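You operate a simulated robot arm through the tools that you are given. There is no shell and no other tool. Be economical: measure what you need, move in short steps, check, and stop when the job is done.

You run a simulated two-armed robot. Do the job below in one go: nothing can be reset, and whatever is moved stays where it is left.

TASK
Switch the copper toggle on. Then put the yellow order card from the top of the plank bench on the beech board. Then take the plug and leave it on the paperweight. Then open the corner cupboard door, take the packet from the counter strip under the roll rack and leave it on the upper shelf of the corner cupboard, then shut the door. The order counts. Set down upright: order card. The copper toggle goes clockwise seen from above, to its stop.
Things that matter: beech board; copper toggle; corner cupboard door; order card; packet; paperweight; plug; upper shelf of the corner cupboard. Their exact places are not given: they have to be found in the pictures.

Only the result counts: the job must be done as asked and must still hold three seconds after the hand-in. Knocking over, shifting, dropping, spilling or breaking anything else fails it.

THE ROBOT
Two 7-joint arms with fingered hands on one trunk, on a base that drives. Base frame: it is fixed to the floor where the robot stands at the start and does not move with it; the origin is under the middle of the robot, x ahead of it, y to its left, z up. Readings come in mm, rad, newtons and seconds.
The left shoulder is at the start at [81, 241, 1517], the right one opposite. With the tool pointing down near the work surface each hand reaches from about 300 to 960 mm from the robot's upright axis, wherever it stands, measured 20 degrees to its own side. Places, roughly: beech board (30x19x2 cm) [-1400, 1300, 900]; copper toggle [500, 0, 1100]; corner cupboard door [5600, 3100, 500]; order card [-1500, 250, 1000]; packet [5000, 3250, 1000]; paperweight (7x7x2 cm) [1400, 1400, 900]; plug (5x5x12 cm) [3200, 3200, 900]; upper shelf of the corner cupboard [5600, 3400, 400]. Payload 4.9 kg a hand.
Tool frame (each hand has its own): the origin (TCP) lies between the finger pads and is the grasp point; the fingertips stand 32 mm ahead of it; z points along the fingers, y is the line along which they close. The gripper opens to 200 mm. The gripper's body begins 89 mm behind the TCP. The gripper is a hand of 4 fingers: y runs from the thumb to the fingers, the wrist lies at [0, 0, -267] in the tool frame, and closing takes about 1.5 s.
Orientation is that of the tool frame in the base frame, as [roll, pitch, yaw] about the fixed x, y, z axes, in that order (R = Rz(yaw) Ry(pitch) Rx(roll)). With the fingers straight down and closing along the base's y, the tool's x points along the base's -x, its y along +y and its z along -z.

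THE INTERFACE
- The arms move only by the tool apply_moves. It takes "left_series", "right_series" or both (then of equal length, played together; a hand with none holds still); each is a list of rows, each a list of 7 numbers: the shift along the tool's x, y, z in mm, then the turn, a rotation vector about the tool's x, y, z in rad, then the closure in counts, from 0 (fully open) to 255 (shut). In form: [[tx, ty, tz, ax, ay, az, claw], ...]. A call has 1 to 20 rows; each row shifts and turns the commanded pose from where the row before left it, along the tool's axes as they then stand. A row lasts 0.2 s, in which the tool goes at most 50 mm and 0.15 rad; a call with a longer step from one row to the next is refused whole, and so is a gripper value outside its range. Where a pose cannot be reached the arm comes as near as it can. A force on the tool above 40 N (or 10 N above the force at the start of the call, whichever is more), or a blocked arm, ends the call early, and 0.2 s more pass. The fingers move at their own pace (about 72 mm/s each) and stop on an object; they squeeze with about 30 N. The grip force told is the motor's: it shows also when the fingers shut on nothing. Time passes only in rows, and 0.2 s behind the last, so rows that do not move let the fingers close. It gives the time, the measured TCP pose, the force on the tool (base axes), the opening and the grip force at its end, in the units of the frame above (readings bear some noise), with the torque about the TCP (base axes, N m) and any sound that the robot's microphone picked up.
- Cameras (640 x 400 px; columns grow to the right, rows downward): "scene" is now at [112.5, -6.9, 1679.7]; the picture's right is [-0.10, -1.00, 0.00], its down [-0.69, 0.07, -0.72] and it looks along [0.72, -0.07, -0.69] (base axes); focal length 292 px, centre (320, 200). "left" rides on the left gripper at [-69, -69, -116] in its tool frame; the picture's right is [0.71, -0.71, 0.00], its down [0.54, 0.54, -0.64] and it looks along [0.46, 0.45, 0.77] (tool axes); focal length 226 px, centre (320, 200). "right" rides on the right gripper at [69, -69, -116] in its tool frame; the picture's right is [0.71, 0.71, 0.00], its down [-0.54, 0.54, -0.64] and it looks along [-0.45, 0.45, 0.77] (tool axes); focal length 226 px, centre (320, 200).
- camera(camera): a new picture of that camera. The clock stands still meanwhile.
- move_column(by): slides the trunk up (or, below 0, down) by that many mm; the arms and the scene camera ride with it, the base frame stays. It gives what a move gives, with no picture.
- steer(legs): drives the robot by 1 to 6 legs, each [ahead, left, turn to the left] in mm, mm and rad, along the robot's own axes; the way and the turn of a leg run together, so that a leg with both is an arc; at most 1500 mm and 3.142 rad a leg. The arms and the cameras ride along, it lands a little off, and it stops where it bumps. It gives what a move gives.
- hand_shape(shape, hand): the hand has 4 fingers and takes this shape, open, in about a second: jaw (thumb against the fingers, like two jaws); tri (thumb and two fingers); tip (a fingertip pinch); poke (one finger out to press); point (the index stretched); flat (the hand flat); cup (the hand cupped); fist (a fist). The gripper value then closes the fingers along that shape, each until it touches; the sizes above hold for jaw. It gives what a move gives, with no picture.
- head_to(pan, tilt): turns the head with the scene camera to pan (to the left, within 1.501 rad either way) and tilt (down, from -0.506 to 1.204), counted from straight ahead of the robot. It gives what a move gives.
- probe_pixels(camera, pixels): for up to 12 pixels [column, row] of the newest picture of that camera ("zoom" is the newest enlarged one), the place [x, y, z] in the base frame of the surface seen there, good to about 2 mm. The clock stands still meanwhile.
- close_up(camera, box): a new picture of the part [left, top, right, bottom] of that camera's present view, enlarged. The clock stands still meanwhile.
- sign_off(): hands the job in; it is judged then, once.

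Work in short steps. Measure before you move; look again where a grasp or a placing could have gone wrong, and mend it. You have 110 turns and 92 pictures in all, those below and enlarged ones among them. Open the grippers and draw the arms clear of the work before you hand the job in, unless the task says otherwise.

The tools are called as a command line: name --argument value ..., lists and objects as JSON in quotes. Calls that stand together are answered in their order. apply_moves: Moves the arms, as the interface text tells. Its arguments: {"type":"object","properties":{"left_series":{"type":"array"},"right_series":{"type":"array"}},"required":[]} The other tools are called the same way: move_column (by) slides the trunk up or down; hand_shape (shape, hand) gives the hand a shape; steer (legs) drives the base; head_to (pan, tilt) turns the head that bears the scene camera; camera (camera) takes a picture; probe_pixels (camera, pixels) gives the place of the surface under pixels of a picture; close_up (camera, box) takes an enlarged picture of a part of a camera's view; sign_off () hands the job in.

At the start:

```text
time: 0.0
left_ee_pos: [637.3, 229.6, 1240.0]
left_tool_rot: [-3.141, 0.0, 3.141]
left_contact_force: [-0.7, 0.4, -0.4]
left_torque: [-0.03, -0.02, -0.02]
left_gripper_width: 199.9
left_finger_force: 0.1
left_shape: jaw
right_ee_pos: [729.3, -358.4, 1207.0]
right_tool_rot: [3.14, 0.001, 3.14]
right_contact_force: [-0.2, 0.1, -0.3]
right_torque: [-0.01, 0.02, 0.0]
right_gripper_width: 200.1
right_finger_force: 0.0
right_shape: jaw
trunk travel left (down, up): [-425.0, 415.0]
robot x, y, heading: [2.5, -3.9, -0.002]
head pan, tilt: [-0.098, 0.766]
```

scene: 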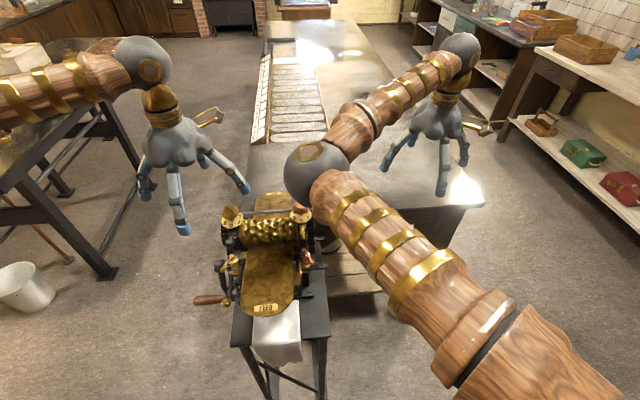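
right: 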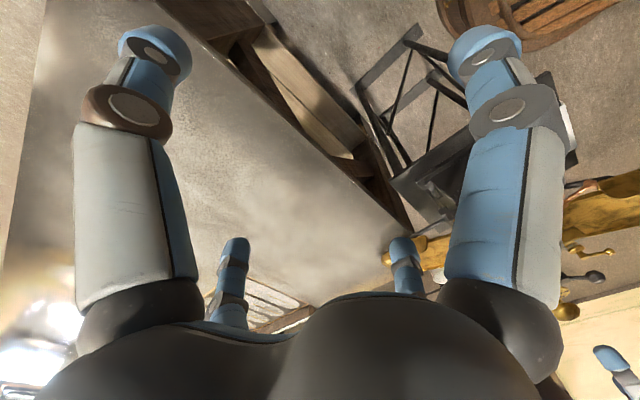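
left: 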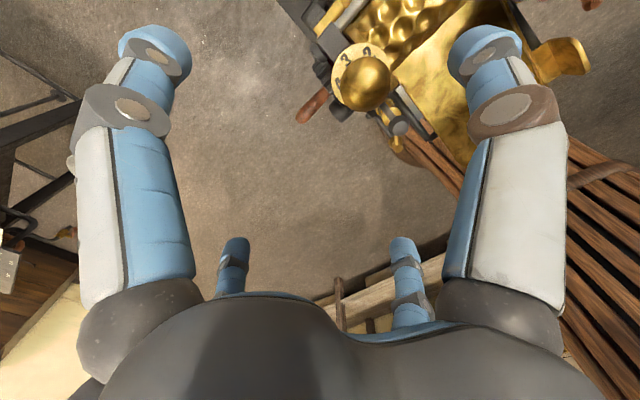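

The machine with brass parts stands ahead at about pixel (265,250). I enlarge it to find the copper toggle.

close_up --camera "scene" --box '[180, 170, 360, 340]'

```text
2.35 times, centred on (270, 255) of scene
```

zoom: 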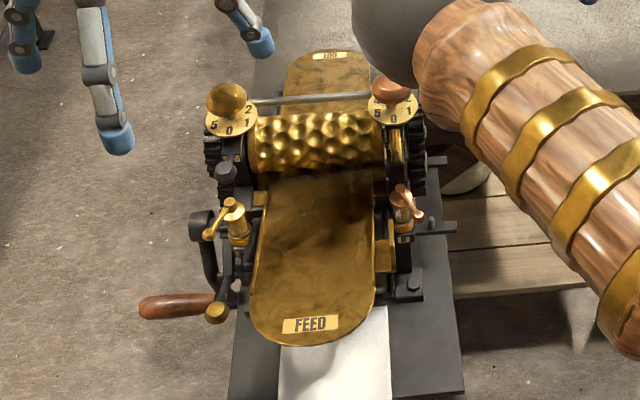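

The copper toggle seems to be the small copper lever at zoom (402,205), its brass twin at (230,220). I enlarge and measure.

close_up --camera "scene" --box '[280, 225, 328, 255]'

close_up --camera "scene" --box '[215, 205, 335, 280]'

```text
13.33 times, centred on (304, 240) of scene
```

zoom: 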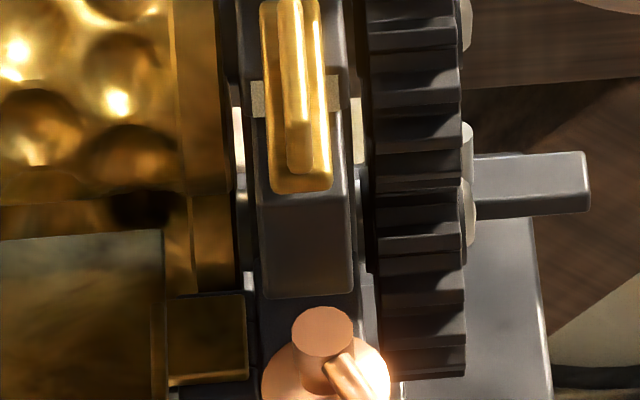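

```text
5.33 times, centred on (275, 242) of scene
```

zoom: 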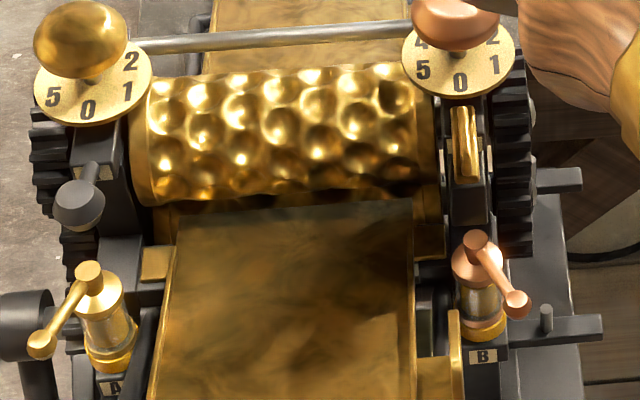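

The copper lever B has its pivot at zoom (475,240) and knob at (517,303). I probe them and the surroundings.

probe_pixels --camera "zoom" --pixels '[[475, 240], [495, 270], [517, 303], [486, 328], [547, 315], [570, 325], [453, 325], [440, 370], [468, 120], [460, 85], [88, 270], [485, 357]]'

close_up --camera "scene" --box '[290, 240, 338, 270]'

```text
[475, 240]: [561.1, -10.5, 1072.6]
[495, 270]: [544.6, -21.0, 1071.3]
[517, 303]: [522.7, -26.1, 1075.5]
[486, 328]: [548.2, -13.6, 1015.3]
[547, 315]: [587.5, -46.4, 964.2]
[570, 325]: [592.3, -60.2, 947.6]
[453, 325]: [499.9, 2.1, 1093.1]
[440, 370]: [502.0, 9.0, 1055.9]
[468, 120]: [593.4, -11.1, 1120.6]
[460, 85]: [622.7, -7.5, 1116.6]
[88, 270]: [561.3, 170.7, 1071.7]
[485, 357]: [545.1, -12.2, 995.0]
```

```text
13.33 times, centred on (314, 255) of scene
```

zoom: 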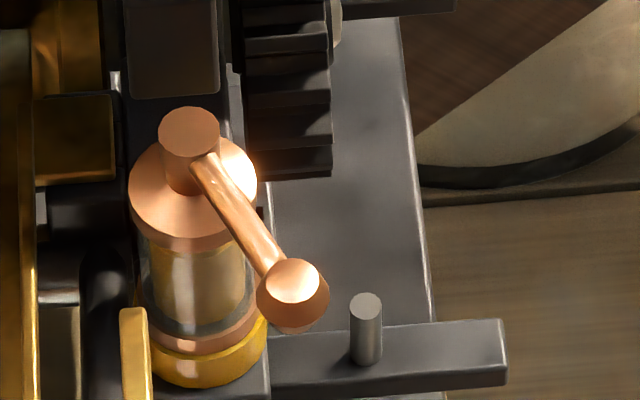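

The lever's pivot is near (560,-11) and its knob near (521,-27,1072), so clockwise swings the knob toward +y. I shape the right hand to poke and look at it.

hand_shape --hand "right" --shape "poke"

camera --camera "scene"

camera --camera "right"

```text
time: 0.9
left_ee_pos: [637.2, 230.0, 1239.6]
left_tool_rot: [3.141, 0.001, 3.141]
left_contact_force: [0.6, -0.1, 0.0]
left_torque: [0.01, 0.0, 0.01]
left_gripper_width: 199.7
left_finger_force: 0.1
left_shape: jaw
right_ee_pos: [728.4, -357.4, 1207.2]
right_tool_rot: [-3.141, 0.0, 3.141]
right_contact_force: [0.1, 0.2, -0.4]
right_torque: [0.01, 0.0, 0.01]
right_gripper_width: 0.0
right_finger_force: 0.0
right_shape: poke
trunk travel left (down, up): [-425.0, 415.0]
robot x, y, heading: [0.1, 1.6, 0.0]
head pan, tilt: [-0.098, 0.766]
```

```text
84 pictures are left
```

scene: 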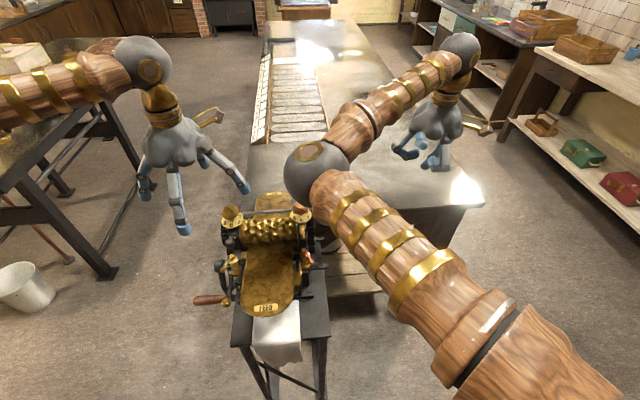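

```text
83 pictures are left
```

right: 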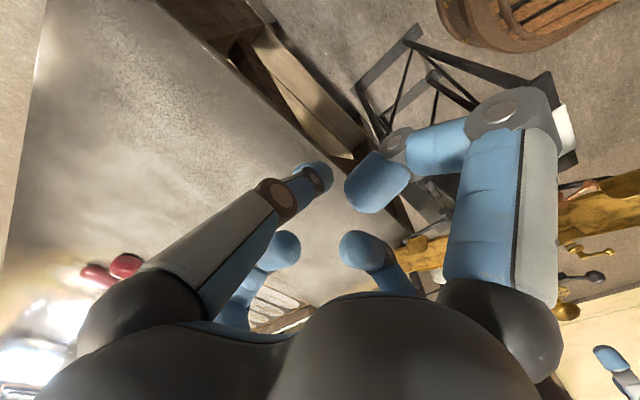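

I probe the fingertips in the right wrist picture to learn where the poking finger ends.

probe_pixels --camera "right" --pixels '[[318, 172], [300, 185], [275, 195], [378, 180], [430, 150], [275, 250], [360, 248], [240, 240]]'

probe_pixels --camera "scene" --pixels '[[405, 154], [433, 163], [447, 150], [440, 40], [231, 213], [302, 211]]'

```text
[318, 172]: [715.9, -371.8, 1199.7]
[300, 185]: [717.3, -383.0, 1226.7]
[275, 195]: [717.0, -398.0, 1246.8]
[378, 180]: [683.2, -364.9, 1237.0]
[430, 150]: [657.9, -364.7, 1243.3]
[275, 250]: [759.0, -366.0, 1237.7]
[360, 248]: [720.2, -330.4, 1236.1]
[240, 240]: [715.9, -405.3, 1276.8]
```

```text
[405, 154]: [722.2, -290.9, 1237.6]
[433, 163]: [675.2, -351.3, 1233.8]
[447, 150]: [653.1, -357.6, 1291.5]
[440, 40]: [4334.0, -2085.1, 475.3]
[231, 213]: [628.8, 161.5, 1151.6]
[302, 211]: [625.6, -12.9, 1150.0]
```

The poking finger only stands about 40 mm below the others. I try the point shape, which may stand out further.

hand_shape --hand "right" --shape "point"

camera --camera "right"

close_up --camera "scene" --box '[380, 80, 500, 205]'

```text
time: 1.8
left_ee_pos: [637.5, 229.5, 1240.3]
left_tool_rot: [3.141, 0.0, -3.14]
left_contact_force: [0.6, -0.5, 0.9]
left_torque: [-0.05, 0.01, 0.0]
left_gripper_width: 200.0
left_finger_force: 0.0
left_shape: jaw
right_ee_pos: [729.1, -358.4, 1207.7]
right_tool_rot: [-3.141, 0.001, -3.141]
right_contact_force: [0.7, 0.8, -0.6]
right_torque: [-0.01, -0.01, 0.01]
right_gripper_width: 195.3
right_finger_force: 0.1
right_shape: point
trunk travel left (down, up): [-425.0, 415.0]
robot x, y, heading: [-4.2, -0.9, 0.001]
head pan, tilt: [-0.098, 0.766]
```

```text
82 pictures are left
```

right: 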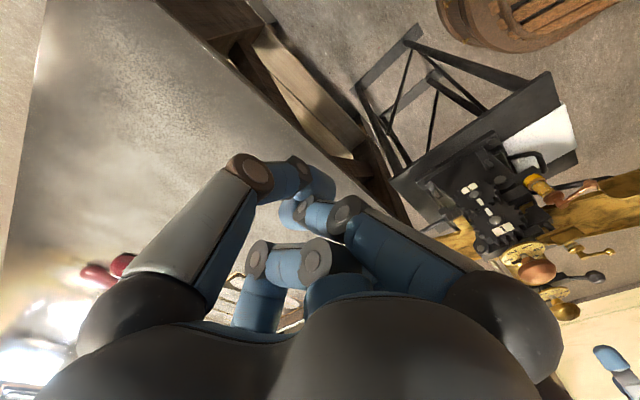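

```text
3.20 times, centred on (440, 142) of scene
```

zoom: 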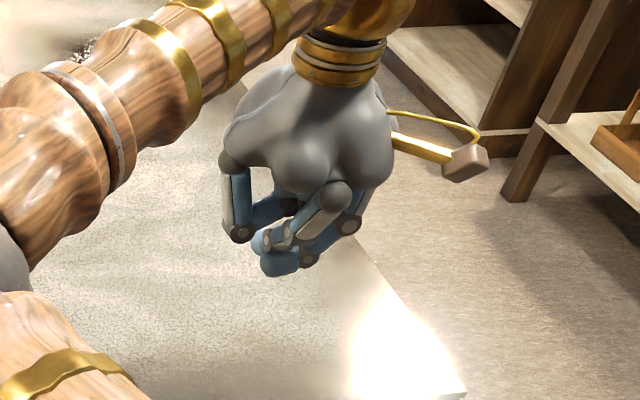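

Point looks like a curled fist, so I go back to poke and carry the right hand at its present height to just right of the lever.

hand_shape --hand "right" --shape "poke"

apply_moves --right_series '[[23, 29.8, 0, 0, 0, 0, 0], [23, 29.8, 0, 0, 0, 0, 0], [23, 29.8, 0, 0, 0, 0, 0], [23, 29.8, 0, 0, 0, 0, 0], [23, 29.8, 0, 0, 0, 0, 0], [23, 29.8, 0, 0, 0, 0, 0], [23, 29.8, 0, 0, 0, 0, 0], [23, 29.8, 0, 0, 0, 0, 0], [23, 29.8, 0, 0, 0, 0, 0]]'

camera --camera "scene"

camera --camera "right"

```text
time: 2.7
left_ee_pos: [637.5, 230.3, 1239.4]
left_tool_rot: [-3.141, -0.001, -3.141]
left_contact_force: [-0.1, -0.7, -0.7]
left_torque: [-0.01, 0.01, -0.01]
left_gripper_width: 199.9
left_finger_force: 0.0
left_shape: jaw
right_ee_pos: [728.6, -358.1, 1208.2]
right_tool_rot: [-3.141, 0.0, 3.141]
right_contact_force: [0.4, -0.4, -1.5]
right_torque: [-0.01, -0.02, -0.02]
right_gripper_width: 0.0
right_finger_force: 0.0
right_shape: poke
trunk travel left (down, up): [-425.0, 415.0]
robot x, y, heading: [-2.3, 1.0, 0.001]
head pan, tilt: [-0.098, 0.766]
```

```text
time: 4.7
left_ee_pos: [635.9, 229.7, 1240.7]
left_tool_rot: [3.141, 0.002, 3.141]
left_contact_force: [-1.0, 0.6, 0.3]
left_torque: [-0.01, -0.01, 0.01]
left_gripper_width: 200.0
left_finger_force: 0.1
left_shape: jaw
right_ee_pos: [519.7, -88.0, 1207.9]
right_tool_rot: [-3.138, -0.001, 3.14]
right_contact_force: [0.3, -0.1, -0.7]
right_torque: [0.0, -0.01, 0.04]
right_gripper_width: 0.1
right_finger_force: 0.1
right_shape: poke
trunk travel left (down, up): [-425.0, 415.0]
robot x, y, heading: [0.5, -1.6, -0.0]
head pan, tilt: [-0.098, 0.766]
```

```text
80 pictures are left
```

scene: 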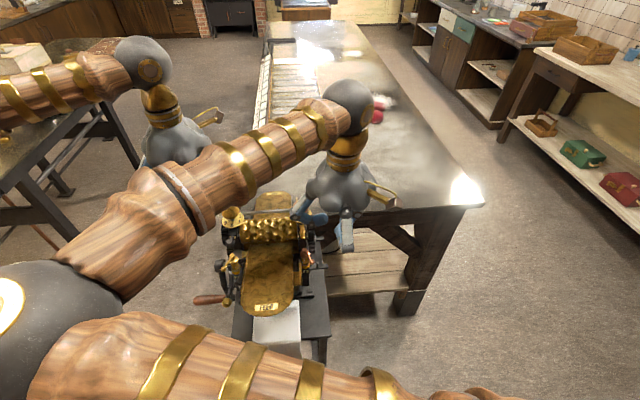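

```text
79 pictures are left
```

right: 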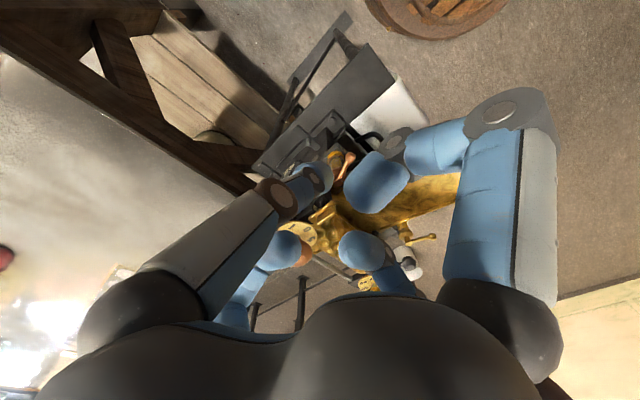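

The tip hangs right of the lever with clear space below. I lower it to the lever's height and look.

apply_moves --right_series '[[0, 0, 40, 0, 0, 0, 0], [0, 0, 40, 0, 0, 0, 0], [0, 0, 40, 0, 0, 0, 0], [0, 0, 23, 0, 0, 0, 0]]'

close_up --camera "scene" --box '[260, 200, 388, 280]'

close_up --camera "right" --box '[230, 90, 430, 215]'

```text
time: 5.7
left_ee_pos: [635.1, 231.0, 1241.1]
left_tool_rot: [3.141, 0.001, 3.141]
left_contact_force: [-0.4, -0.4, 0.5]
left_torque: [0.02, -0.01, 0.0]
left_gripper_width: 200.1
left_finger_force: 0.1
left_shape: jaw
right_ee_pos: [521.6, -85.2, 1066.2]
right_tool_rot: [3.139, 0.006, -3.141]
right_contact_force: [0.9, 1.9, 21.0]
right_torque: [1.19, -0.06, -0.06]
right_gripper_width: 0.1
right_finger_force: 0.0
right_shape: poke
trunk travel left (down, up): [-425.0, 415.0]
robot x, y, heading: [-2.0, -4.1, 0.001]
head pan, tilt: [-0.098, 0.766]
```

```text
5.00 times, centred on (324, 240) of scene
```

zoom: 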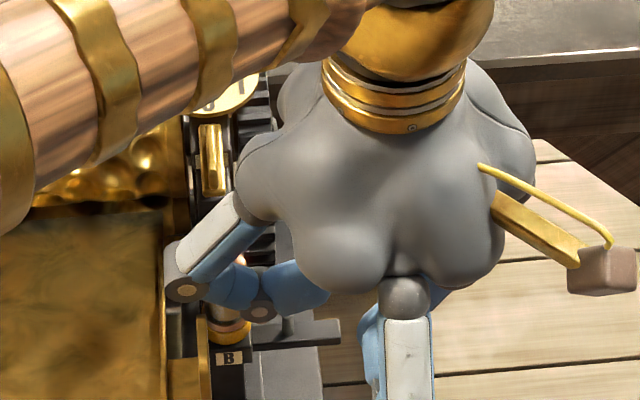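

```text
3.20 times, centred on (330, 152) of right
```

zoom: 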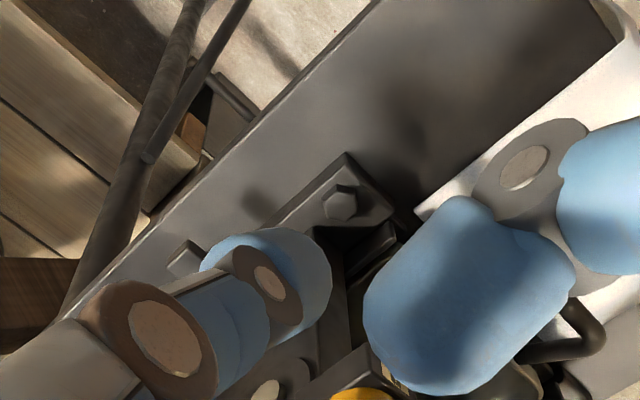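

The 21 N with a torque about x shows a curled finger rests on the lever knob. I back up 60 mm and tilt the hand 0.52 rad so the poking finger hangs vertical and the other fingers rise.

apply_moves --right_series '[[0, 0, -30, 0, 0, 0, 0], [0, 0, -30, 0, 0, 0, 0], [0, 0, 0, -0.13, 0, 0, 0], [0, 0, 0, -0.13, 0, 0, 0], [0, 0, 0, -0.13, 0, 0, 0], [0, 0, 0, -0.13, 0, 0, 0]]'

close_up --camera "scene" --box '[260, 200, 388, 280]'

camera --camera "right"

```text
time: 7.1
left_ee_pos: [638.2, 227.0, 1239.4]
left_tool_rot: [3.14, -0.002, 3.142]
left_contact_force: [1.0, -0.5, -0.6]
left_torque: [0.01, 0.04, 0.0]
left_gripper_width: 199.8
left_finger_force: 0.0
left_shape: jaw
right_ee_pos: [524.1, -90.6, 1123.3]
right_tool_rot: [2.621, -0.002, 3.139]
right_contact_force: [0.4, -0.1, 0.1]
right_torque: [0.0, 0.03, 0.0]
right_gripper_width: 0.0
right_finger_force: 0.2
right_shape: poke
trunk travel left (down, up): [-425.0, 415.0]
robot x, y, heading: [1.0, -0.1, -0.002]
head pan, tilt: [-0.098, 0.766]
```

```text
5.00 times, centred on (324, 240) of scene
```

zoom: 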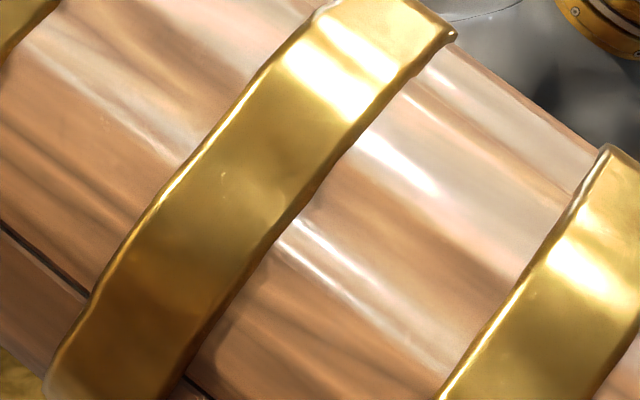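

```text
75 pictures are left
```

right: 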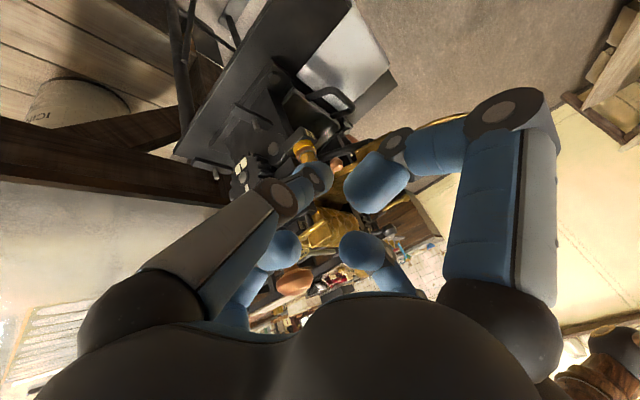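

The toggle is seen at (340,162) beside the vertical poking finger at (310,180). I lower 50 mm along the base vertical and start pushing gently toward +y.

apply_moves --right_series '[[-4, -12.4, 21.7, 0, 0, 0, 0], [-4, -12.4, 21.7, 0, 0, 0, 0], [0, 13, 7.5, 0, 0, 0, 0], [0, 13, 7.5, 0, 0, 0, 0], [0, 0, 0, 0, 0, 0, 0]]'

close_up --camera "right" --box '[230, 90, 430, 215]'

```text
time: 8.3
left_ee_pos: [638.9, 229.1, 1240.1]
left_tool_rot: [-3.14, 0.0, 3.142]
left_contact_force: [-0.4, 0.3, 1.0]
left_torque: [-0.01, 0.01, -0.01]
left_gripper_width: 200.2
left_finger_force: 0.2
left_shape: jaw
right_ee_pos: [530.7, -59.1, 1074.1]
right_tool_rot: [2.623, -0.002, -3.139]
right_contact_force: [0.3, -0.7, -0.3]
right_torque: [0.01, 0.01, 0.01]
right_gripper_width: 0.0
right_finger_force: 0.0
right_shape: poke
trunk travel left (down, up): [-425.0, 415.0]
robot x, y, heading: [2.5, -0.6, -0.001]
head pan, tilt: [-0.098, 0.766]
```

```text
3.20 times, centred on (330, 152) of right
```

zoom: 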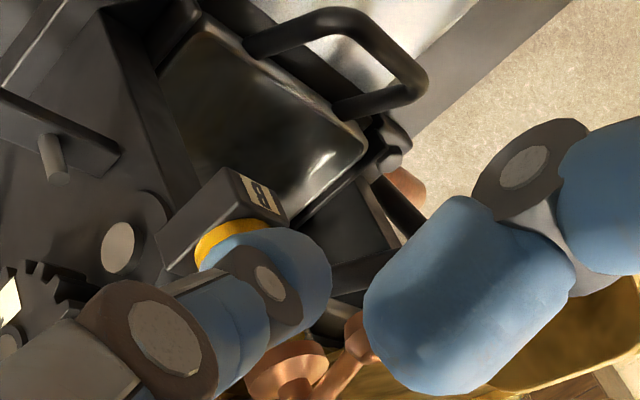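

The finger is beside the lever (knob at zoom (355,335)). I push along the arc in small steps.

apply_moves --right_series '[[0, 8.7, 5, 0, 0, 0, 0], [3, 8.7, 5, 0, 0, 0, 0], [4, 8.7, 5, 0, 0, 0, 0], [3, 8.7, 5, 0, 0, 0, 0], [0, 0, 0, 0, 0, 0, 0]]'

close_up --camera "right" --box '[230, 90, 430, 215]'

```text
time: 9.5
left_ee_pos: [637.6, 229.3, 1240.4]
left_tool_rot: [3.14, 0.0, 3.142]
left_contact_force: [-1.0, -0.3, -0.8]
left_torque: [-0.01, -0.01, 0.0]
left_gripper_width: 200.0
left_finger_force: 0.1
left_shape: jaw
right_ee_pos: [521.2, -20.1, 1075.2]
right_tool_rot: [2.621, 0.0, 3.142]
right_contact_force: [-1.4, -0.5, 0.0]
right_torque: [0.01, -0.02, -0.01]
right_gripper_width: 0.0
right_finger_force: 0.0
right_shape: poke
trunk travel left (down, up): [-425.0, 415.0]
robot x, y, heading: [0.8, 1.0, -0.001]
head pan, tilt: [-0.098, 0.766]
```

```text
3.20 times, centred on (330, 152) of right
```

zoom: 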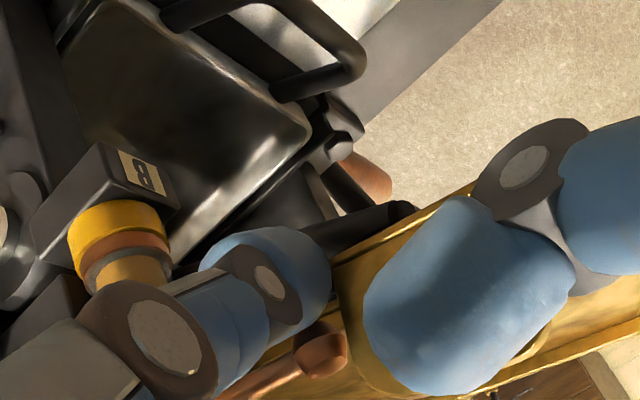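

The lever knob still sits against the finger at zoom (320,350) with no stop felt. I push on along the arc.

apply_moves --right_series '[[0, 8.7, 5, 0, 0, 0, 0], [-2, 8.7, 5, 0, 0, 0, 0], [-5, 8.7, 5, 0, 0, 0, 0], [-5, 6, 3.5, 0, 0, 0, 0], [0, 0, 0, 0, 0, 0, 0]]'

close_up --camera "right" --box '[230, 90, 430, 215]'

```text
time: 10.2
left_ee_pos: [635.4, 224.4, 1242.7]
left_tool_rot: [3.141, 0.002, 3.137]
left_contact_force: [0.3, -0.8, -0.9]
left_torque: [-0.01, 0.04, -0.02]
left_gripper_width: 200.0
left_finger_force: 0.1
left_shape: jaw
right_ee_pos: [520.9, -7.4, 1075.4]
right_tool_rot: [2.628, -0.001, 3.126]
right_contact_force: [-18.6, -19.8, 19.8]
right_torque: [0.12, -1.93, -1.63]
right_gripper_width: 0.0
right_finger_force: 0.1
right_shape: poke
trunk travel left (down, up): [-425.0, 415.0]
robot x, y, heading: [-0.5, 0.3, -0.003]
head pan, tilt: [-0.098, 0.766]
stopped in row 3 (right hand): the force on the tool passed its limit at 45 N (the readings are from after the stop); the commanded pose is now the measured one
```

```text
3.20 times, centred on (330, 152) of right
```

zoom: 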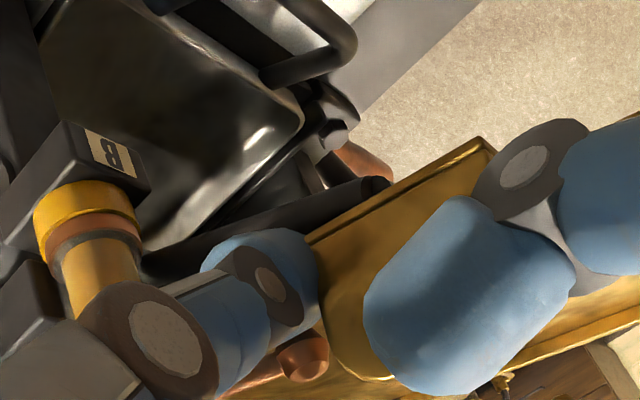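

The force and torque put the contact near (580,-32,1105): a curled finger on the far side has met the frame, not the lever stop. I back off 10 mm and yaw the hand 0.6 rad clockwise so that finger turns away.

apply_moves --right_series '[[3, -8.7, -5, 0, 0, 0, 0], [2, 0, 0, 0, -0.0596, 0.104, 0], [2, 0, 0, 0, -0.0596, 0.104, 0], [0, 0, 0, 0, -0.0596, 0.104, 0], [0, 0, 0, 0, -0.0596, 0.104, 0], [0, 0, 0, 0, -0.0596, 0.104, 0]]'

camera --camera "right"

camera --camera "scene"

```text
time: 11.8
left_ee_pos: [637.5, 227.5, 1239.3]
left_tool_rot: [-3.141, -0.001, -3.141]
left_contact_force: [0.1, -0.3, -0.3]
left_torque: [-0.01, 0.02, -0.01]
left_gripper_width: 200.0
left_finger_force: 0.0
left_shape: jaw
right_ee_pos: [525.3, -63.3, 1055.2]
right_tool_rot: [2.678, 0.013, 2.451]
right_contact_force: [-0.2, -0.2, 0.5]
right_torque: [0.02, -0.05, 0.0]
right_gripper_width: 0.0
right_finger_force: 0.0
right_shape: poke
trunk travel left (down, up): [-425.0, 415.0]
robot x, y, heading: [-3.0, 1.1, -0.005]
head pan, tilt: [-0.098, 0.766]
stopped in row 6 (right hand): the arm was blocked; the commanded pose is now the measured one
```

```text
71 pictures are left
```

right: 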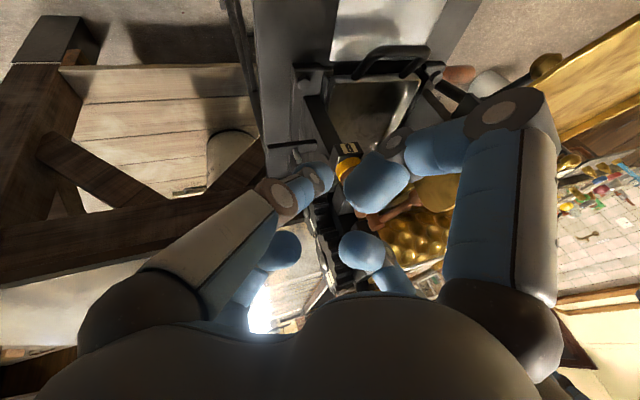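

```text
70 pictures are left
```

scene: 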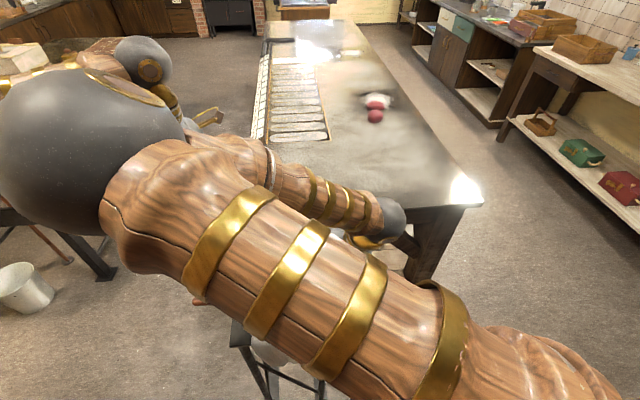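

The arm config got awkward and the hand slid off to y=-63. I raise the right hand along its axis and untwist, then look at the lever.

apply_moves --right_series '[[0, 0, -30, 0, 0, 0, 0], [0, 0, -30, 0, 0, 0, 0], [0, 0, -30, 0, 0.06, -0.104, 0], [0, 0, -30, 0, 0.06, -0.104, 0], [0, 0, -30, 0, 0.06, -0.104, 0], [0, 0, 0, 0, 0.06, -0.104, 0]]'

camera --camera "right"

```text
time: 13.4
left_ee_pos: [637.6, 227.7, 1240.4]
left_tool_rot: [-3.141, -0.001, 3.14]
left_contact_force: [-0.7, 0.2, -0.3]
left_torque: [0.03, 0.02, 0.0]
left_gripper_width: 199.9
left_finger_force: 0.1
left_shape: jaw
right_ee_pos: [476.7, -165.7, 1154.8]
right_tool_rot: [2.787, -0.051, 2.864]
right_contact_force: [0.6, 0.0, 1.1]
right_torque: [0.01, -0.05, 0.02]
right_gripper_width: 0.2
right_finger_force: 0.0
right_shape: poke
trunk travel left (down, up): [-425.0, 415.0]
robot x, y, heading: [-2.1, -2.9, -0.003]
head pan, tilt: [-0.098, 0.766]
stopped in row 6 (right hand): the arm was blocked; the commanded pose is now the measured one
```

```text
69 pictures are left
```

right: 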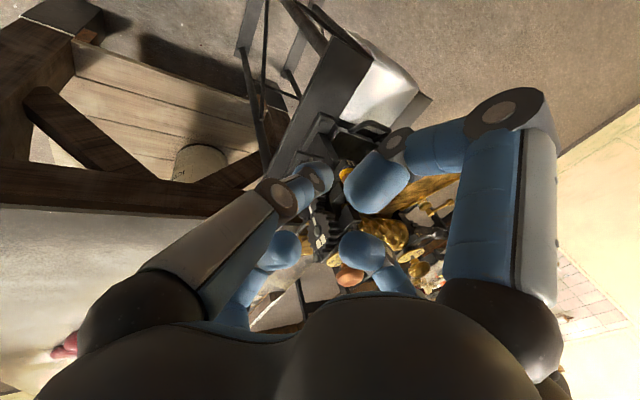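

I bring the right hand out and forward on its own side, to free its elbow, then look at the lever with the scene camera.

apply_moves --right_series '[[-39, -11, -13, 0, 0, 0, 0], [-39, -11, -13, 0, 0, 0, 0], [-39, -11, -13, 0, 0, 0, 0], [-39, -11, -13, 0, 0, 0, 0], [-39, -11, -13, 0, 0, 0, 0], [-39, -11, -13, 0, 0, 0, 0]]'

camera --camera "scene"

```text
time: 14.8
left_ee_pos: [638.9, 225.5, 1240.4]
left_tool_rot: [3.14, -0.002, 3.14]
left_contact_force: [0.0, -1.3, -0.2]
left_torque: [0.0, 0.02, 0.06]
left_gripper_width: 199.9
left_finger_force: 0.0
left_shape: jaw
right_ee_pos: [685.4, -315.2, 1193.2]
right_tool_rot: [2.78, -0.052, 2.869]
right_contact_force: [0.2, 0.1, 0.2]
right_torque: [0.02, 0.01, 0.0]
right_gripper_width: 0.1
right_finger_force: 0.1
right_shape: poke
trunk travel left (down, up): [-425.0, 415.0]
robot x, y, heading: [-0.3, -0.5, 0.001]
head pan, tilt: [-0.098, 0.766]
```

```text
68 pictures are left
```

scene: 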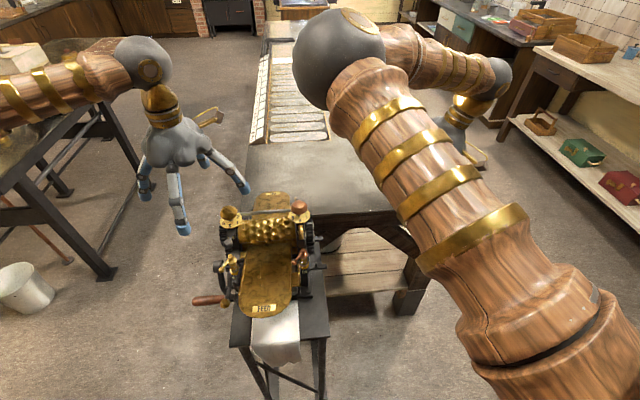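

close_up --camera "scene" --box '[276, 235, 324, 265]'

```text
13.33 times, centred on (300, 250) of scene
```

zoom: 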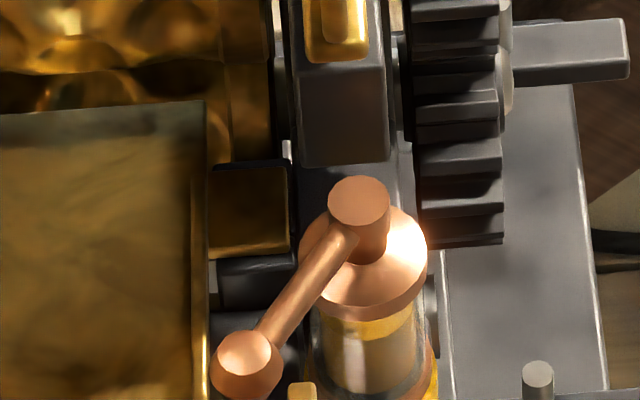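

The lever has swung past straight and now points lower left. I measure its angle.

probe_pixels --camera "zoom" --pixels '[[358, 200], [325, 265], [285, 310], [245, 350], [245, 380], [195, 350], [160, 350], [250, 215], [340, 110], [300, 390], [455, 200]]'

```text
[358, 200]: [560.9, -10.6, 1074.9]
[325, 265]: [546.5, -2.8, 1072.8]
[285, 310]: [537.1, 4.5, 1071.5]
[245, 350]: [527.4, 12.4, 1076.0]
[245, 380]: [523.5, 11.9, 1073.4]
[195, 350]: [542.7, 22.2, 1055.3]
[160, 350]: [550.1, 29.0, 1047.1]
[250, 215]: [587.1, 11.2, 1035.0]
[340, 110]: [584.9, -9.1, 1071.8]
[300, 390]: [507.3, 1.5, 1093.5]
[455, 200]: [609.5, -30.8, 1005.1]
```

The lever is now at about 144°, some 59° swung; the earlier block was at the frame, so its own stop is not proven. I level the right hand, raise it and yaw it so the curled fingers lie on the diagonals.

apply_moves --right_series '[[0, 0, -25, 0.12, 0, 0, 0], [0, 0, -25, 0.12, 0, 0, 0], [0, 0, -25, 0.121, 0, 0, 0], [0, 0, -15, 0, -0.01, -0.141, 0], [0, 0, 0, 0, -0.01, -0.141, 0], [0, 0, 0, 0, -0.01, -0.141, 0], [0, 0, 0, 0, -0.01, -0.141, 0], [0, 0, 0, 0, -0.01, -0.141, 0]]'

steer --legs '[[0, 0, 0.35]]'

camera --camera "scene"

```text
time: 16.6
left_ee_pos: [636.3, 226.7, 1240.7]
left_tool_rot: [-3.141, 0.0, 3.14]
left_contact_force: [-0.5, -0.3, -0.1]
left_torque: [0.0, -0.02, 0.0]
left_gripper_width: 199.6
left_finger_force: 0.1
left_shape: jaw
right_ee_pos: [680.9, -332.8, 1281.0]
right_tool_rot: [3.127, 0.007, -2.707]
right_contact_force: [-0.5, 0.0, -0.7]
right_torque: [0.04, 0.01, -0.02]
right_gripper_width: 0.1
right_finger_force: 0.1
right_shape: poke
trunk travel left (down, up): [-425.0, 415.0]
robot x, y, heading: [-0.4, -0.1, 0.0]
head pan, tilt: [-0.098, 0.766]
```

```text
time: 18.1
left_ee_pos: [518.4, 434.7, 1240.3]
left_tool_rot: [3.139, 0.0, -2.786]
left_contact_force: [0.1, 0.1, -0.1]
left_torque: [0.01, 0.0, 0.0]
left_gripper_width: 200.1
left_finger_force: 0.0
left_shape: jaw
right_ee_pos: [755.7, -73.3, 1281.0]
right_tool_rot: [3.125, 0.007, -2.352]
right_contact_force: [0.4, -0.2, 0.5]
right_torque: [0.03, 0.02, 0.03]
right_gripper_width: 0.0
right_finger_force: 0.2
right_shape: poke
trunk travel left (down, up): [-425.0, 415.0]
robot x, y, heading: [0.8, -2.4, 0.357]
head pan, tilt: [-0.098, 0.766]
```

```text
66 pictures are left
```

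scene: 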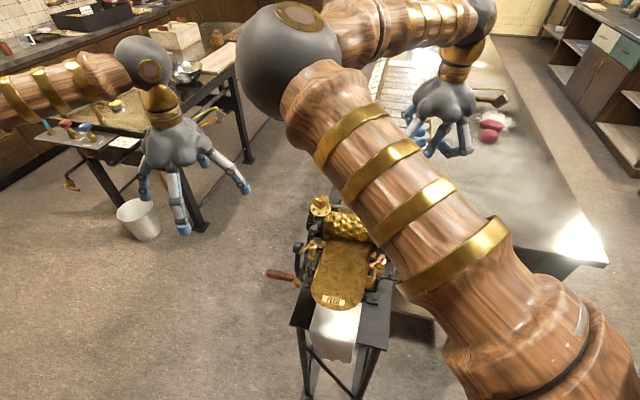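

I carry the right hand over to the front of the lever at z 1180 and check the pose.

apply_moves --right_series '[[23.7, 34.6, 16.7, 0, 0, 0, 0], [23.7, 34.6, 16.7, 0, 0, 0, 0], [23.7, 34.6, 16.7, 0, 0, 0, 0], [23.7, 34.6, 16.7, 0, 0, 0, 0], [23.7, 34.6, 16.7, 0, 0, 0, 0], [23.7, 34.6, 16.7, 0, 0, 0, 0], [0, 0, 0, 0, 0, 0, 0]]'

camera --camera "scene"

camera --camera "right"

```text
time: 19.7
left_ee_pos: [517.1, 435.4, 1240.6]
left_tool_rot: [3.142, 0.001, -2.786]
left_contact_force: [0.4, -0.3, 0.2]
left_torque: [-0.03, 0.01, -0.01]
left_gripper_width: 200.0
left_finger_force: 0.0
left_shape: jaw
right_ee_pos: [506.4, -23.1, 1184.6]
right_tool_rot: [3.125, 0.006, -2.352]
right_contact_force: [0.8, 0.3, -0.4]
right_torque: [0.0, 0.01, 0.01]
right_gripper_width: 0.3
right_finger_force: 0.1
right_shape: poke
trunk travel left (down, up): [-425.0, 415.0]
robot x, y, heading: [-0.9, -1.3, 0.357]
head pan, tilt: [-0.098, 0.766]
```

```text
65 pictures are left
```

scene: 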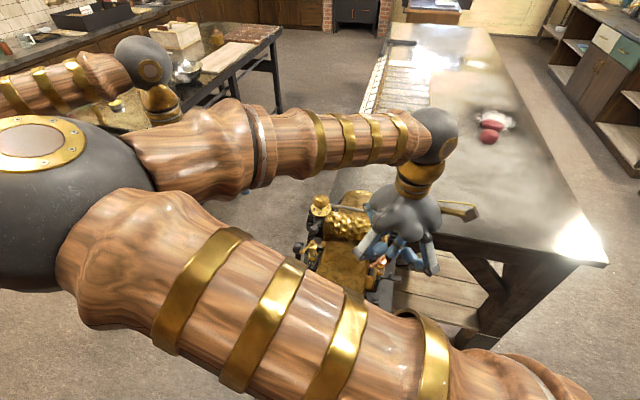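

```text
64 pictures are left
```

right: 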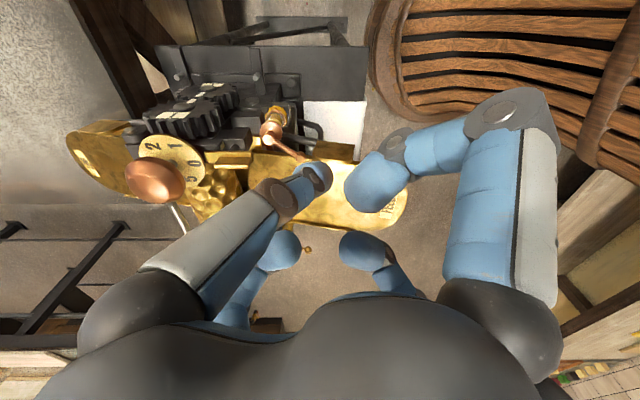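

The hand view shows the lever, pivot (270,130) and knob toward (300,158), just ahead of the fingertip. I lower to z≈1078 and look.

apply_moves --right_series '[[0, 0, 40, 0, 0, 0, 0], [0, 0, 40, 0, 0, 0, 0], [0, 0, 26, 0, 0, 0, 0], [0, 0, 0, 0, 0, 0, 0]]'

close_up --camera "right" --box '[180, 70, 420, 220]'

close_up --camera "scene" --box '[340, 210, 436, 270]'

```text
time: 20.7
left_ee_pos: [517.1, 434.5, 1241.0]
left_tool_rot: [-3.141, -0.002, -2.787]
left_contact_force: [-0.2, 0.4, -0.7]
left_torque: [-0.01, 0.01, -0.01]
left_gripper_width: 199.9
left_finger_force: 0.0
left_shape: jaw
right_ee_pos: [506.5, -23.2, 1077.4]
right_tool_rot: [3.126, 0.006, -2.352]
right_contact_force: [-0.9, 1.6, 8.4]
right_torque: [0.16, 0.18, 0.03]
right_gripper_width: 0.0
right_finger_force: 0.1
right_shape: poke
trunk travel left (down, up): [-425.0, 415.0]
robot x, y, heading: [-1.0, 0.8, 0.353]
head pan, tilt: [-0.098, 0.766]
```

```text
2.67 times, centred on (300, 145) of right
```

zoom: 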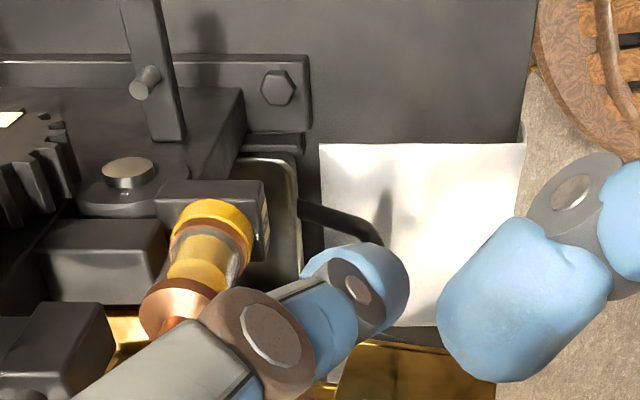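

```text
6.67 times, centred on (388, 240) of scene
```

zoom: 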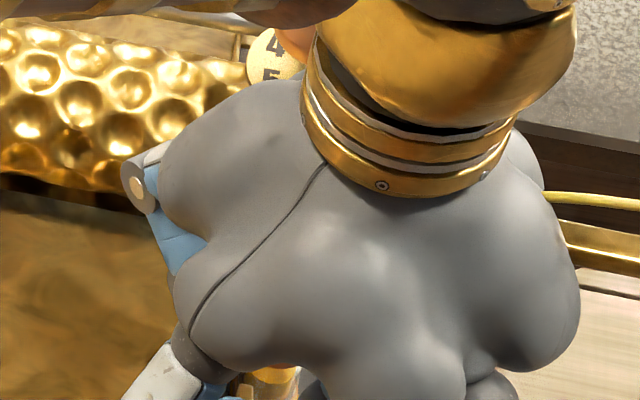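

A light 8 N touch at the post top under a curled finger. I raise 4 mm and push along the lever's tangent in small steps.

apply_moves --right_series '[[0, 0, -4, 0, 0, 0, 0], [-6, 2, 0, 0, 0, 0, 0], [-6, 2, 0, 0, 0, 0, 0], [-6, 2, 0, 0, 0, 0, 0], [-6, 1, 0, 0, 0, 0, 0], [-6, 1, 0, 0, 0, 0, 0], [0, 0, 0, 0, 0, 0, 0]]'

close_up --camera "right" --box '[180, 70, 420, 220]'

```text
time: 22.3
left_ee_pos: [517.1, 433.7, 1242.5]
left_tool_rot: [3.141, 0.003, -2.785]
left_contact_force: [-0.1, -0.2, -0.5]
left_torque: [0.03, 0.01, 0.06]
left_gripper_width: 199.7
left_finger_force: 0.0
left_shape: jaw
right_ee_pos: [520.1, 0.2, 1081.7]
right_tool_rot: [3.125, 0.009, -2.352]
right_contact_force: [-2.3, -8.9, -1.9]
right_torque: [-0.13, -0.02, -0.05]
right_gripper_width: 0.0
right_finger_force: 0.1
right_shape: poke
trunk travel left (down, up): [-425.0, 415.0]
robot x, y, heading: [-0.4, -3.6, 0.356]
head pan, tilt: [-0.098, 0.766]
```

```text
2.67 times, centred on (300, 145) of right
```

zoom: 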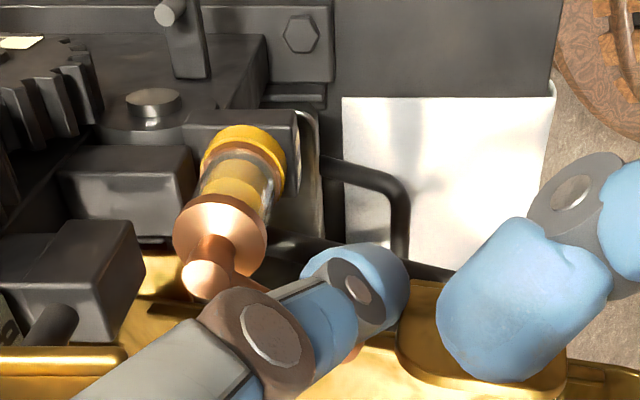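

The reaction is 9 N at the fingertip's height, so the finger presses on the lever itself. I push further to feel whether it is the stop.

apply_moves --right_series '[[-4, 1, 0, 0, 0, 0, 0], [-4, 0, 0, 0, 0, 0, 0], [-4, 0, 0, 0, 0, 0, 0], [0, 0, 0, 0, 0, 0, 0]]'

close_up --camera "right" --box '[180, 70, 420, 220]'

```text
time: 23.0
left_ee_pos: [518.4, 432.5, 1240.4]
left_tool_rot: [3.141, -0.001, -2.789]
left_contact_force: [0.5, 0.9, -1.0]
left_torque: [-0.02, 0.01, 0.04]
left_gripper_width: 200.1
left_finger_force: 0.0
left_shape: jaw
right_ee_pos: [522.0, 1.5, 1080.5]
right_tool_rot: [3.126, -0.006, -2.362]
right_contact_force: [-12.6, -19.6, 4.2]
right_torque: [-0.29, 0.21, -0.06]
right_gripper_width: 0.0
right_finger_force: 0.0
right_shape: poke
trunk travel left (down, up): [-425.0, 415.0]
robot x, y, heading: [1.5, 1.1, 0.352]
head pan, tilt: [-0.098, 0.766]
stopped in row 3 (right hand): the force on the tool passed its limit at 43 N (the readings are from after the stop); the commanded pose is now the measured one
```

```text
2.67 times, centred on (300, 145) of right
```

zoom: 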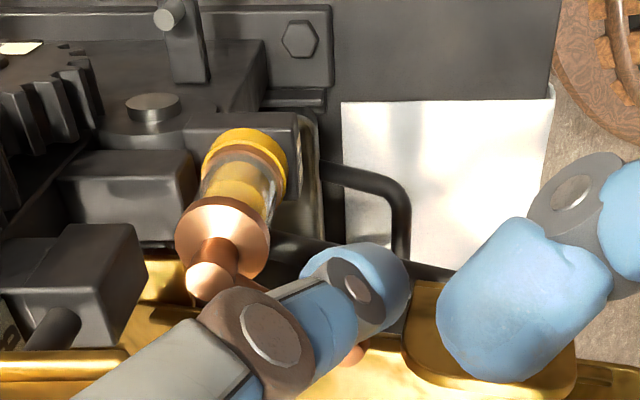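

43 N at the fingertip's height with no further travel: the lever is on its stop. I back off, lift, and swing the hand out forward-right.

apply_moves --right_series '[[10, -2, 0, 0, 0, 0, 0], [0, 0, -45, 0, 0, 0, 0], [0, 0, -45, 0, 0, 0, 0], [0, 0, -45, 0, 0, 0, 0], [0, 0, -45, 0, 0, 0, 0], [-15, -38, 0, 0, 0, 0, 0], [-15, -38, 0, 0, 0, 0, 0], [-15, -38, 0, 0, 0, 0, 0], [-15, -38, 0, 0, 0, 0, 0], [-15, -38, 0, 0, 0, 0, 0], [-15, -38, 0, 0, 0, 0, 0], [-15, -38, 0, 0, 0, 0, 0]]'

close_up --camera "scene" --box '[340, 230, 404, 270]'

```text
time: 25.6
left_ee_pos: [519.2, 432.6, 1241.1]
left_tool_rot: [3.14, -0.002, -2.79]
left_contact_force: [-0.2, -0.1, -0.3]
left_torque: [0.06, 0.06, -0.02]
left_gripper_width: 200.1
left_finger_force: 0.0
left_shape: jaw
right_ee_pos: [785.1, -118.0, 1256.7]
right_tool_rot: [3.125, -0.002, -2.356]
right_contact_force: [0.2, -0.1, -0.1]
right_torque: [0.01, 0.05, 0.02]
right_gripper_width: 0.2
right_finger_force: 0.1
right_shape: poke
trunk travel left (down, up): [-425.0, 415.0]
robot x, y, heading: [-0.3, -1.1, 0.357]
head pan, tilt: [-0.098, 0.766]
```

```text
10.00 times, centred on (372, 250) of scene
```

zoom: 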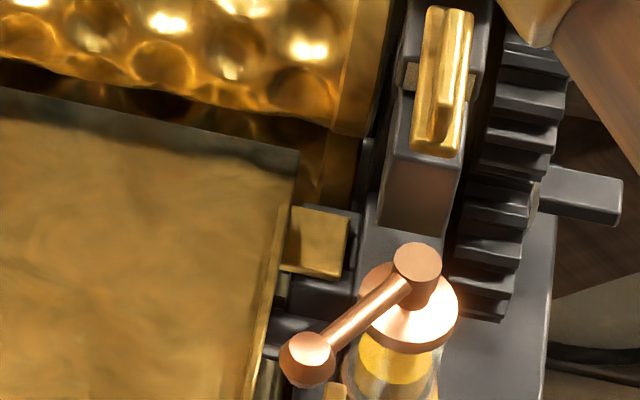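

probe_pixels --camera "zoom" --pixels '[[417, 260], [370, 318], [310, 350], [300, 370]]'

head_to --pan 1.4 --tilt 0.5

camera --camera "scene"

```text
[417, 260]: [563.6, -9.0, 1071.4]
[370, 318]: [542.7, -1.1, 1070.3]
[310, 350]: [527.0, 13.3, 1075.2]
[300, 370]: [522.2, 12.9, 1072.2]
```

```text
time: 27.2
left_ee_pos: [517.3, 435.1, 1239.1]
left_tool_rot: [3.141, 0.001, -2.786]
left_contact_force: [0.4, 0.5, -0.6]
left_torque: [-0.03, 0.0, -0.01]
left_gripper_width: 199.8
left_finger_force: 0.1
left_shape: jaw
right_ee_pos: [781.9, -118.3, 1257.4]
right_tool_rot: [3.124, -0.001, -2.356]
right_contact_force: [-0.2, -0.1, 0.8]
right_torque: [0.02, 0.0, 0.03]
right_gripper_width: 0.0
right_finger_force: 0.1
right_shape: poke
trunk travel left (down, up): [-425.0, 415.0]
robot x, y, heading: [-6.0, -1.5, 0.353]
head pan, tilt: [1.4, 0.499]
```

```text
58 pictures are left
```

scene: 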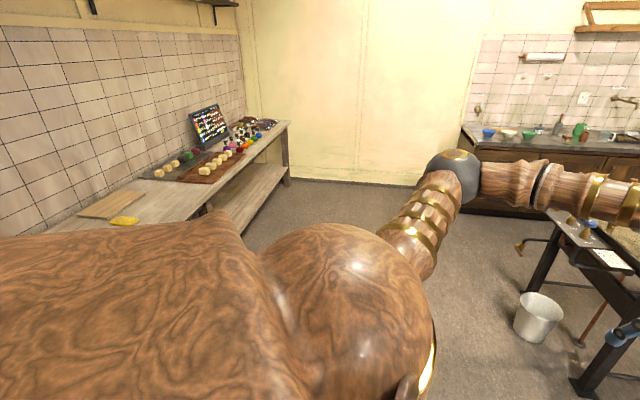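

The lever did not spring back and stays at its stop. The bench at the back with the board near (110,205) is next; I turn to face it, with the right hand back to jaw.

hand_shape --hand "right" --shape "jaw"

steer --legs '[[0, 0, 2.788]]'

head_to --pan 0 --tilt 0.55

camera --camera "scene"

```text
time: 28.1
left_ee_pos: [517.8, 434.5, 1240.1]
left_tool_rot: [3.142, 0.0, -2.787]
left_contact_force: [-0.3, 0.8, 0.0]
left_torque: [0.0, -0.01, -0.01]
left_gripper_width: 199.9
left_finger_force: 0.0
left_shape: jaw
right_ee_pos: [784.4, -118.1, 1258.2]
right_tool_rot: [3.125, -0.003, -2.357]
right_contact_force: [0.8, 0.9, -0.5]
right_torque: [-0.01, -0.01, 0.0]
right_gripper_width: 199.8
right_finger_force: 0.0
right_shape: jaw
trunk travel left (down, up): [-425.0, 415.0]
robot x, y, heading: [-1.5, 0.3, 0.352]
head pan, tilt: [1.4, 0.499]
```

```text
time: 35.2
left_ee_pos: [-630.5, -248.6, 1240.1]
left_tool_rot: [3.142, -0.001, 0.031]
left_contact_force: [0.3, 0.0, 0.0]
left_torque: [0.02, 0.01, 0.02]
left_gripper_width: 199.9
left_finger_force: 0.2
left_shape: jaw
right_ee_pos: [-706.0, 357.4, 1257.8]
right_tool_rot: [3.126, -0.001, 0.461]
right_contact_force: [0.3, 0.3, 0.8]
right_torque: [-0.02, 0.02, 0.01]
right_gripper_width: 200.1
right_finger_force: 0.0
right_shape: jaw
trunk travel left (down, up): [-425.0, 415.0]
robot x, y, heading: [0.4, -2.7, -3.117]
head pan, tilt: [1.4, 0.499]
```

```text
time: 36.7
left_ee_pos: [-630.4, -249.0, 1239.8]
left_tool_rot: [3.141, 0.001, 0.03]
left_contact_force: [-0.2, -0.2, -0.5]
left_torque: [0.0, -0.01, -0.01]
left_gripper_width: 200.0
left_finger_force: 0.0
left_shape: jaw
right_ee_pos: [-706.0, 358.2, 1257.2]
right_tool_rot: [3.126, -0.002, 0.461]
right_contact_force: [-0.1, 0.2, 0.3]
right_torque: [-0.03, 0.0, -0.02]
right_gripper_width: 199.9
right_finger_force: 0.1
right_shape: jaw
trunk travel left (down, up): [-425.0, 415.0]
robot x, y, heading: [-2.0, 1.3, -3.115]
head pan, tilt: [0.0, 0.55]
```

```text
57 pictures are left
```

scene: 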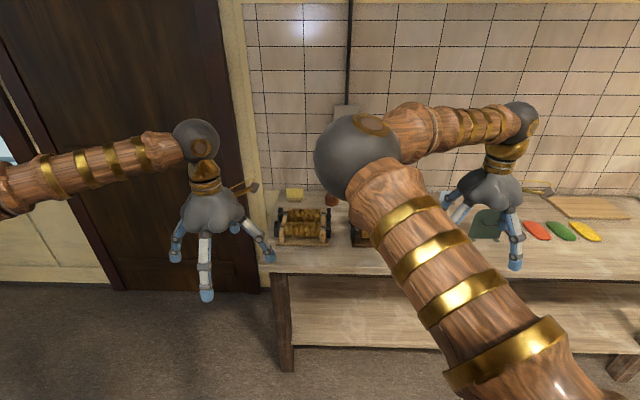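

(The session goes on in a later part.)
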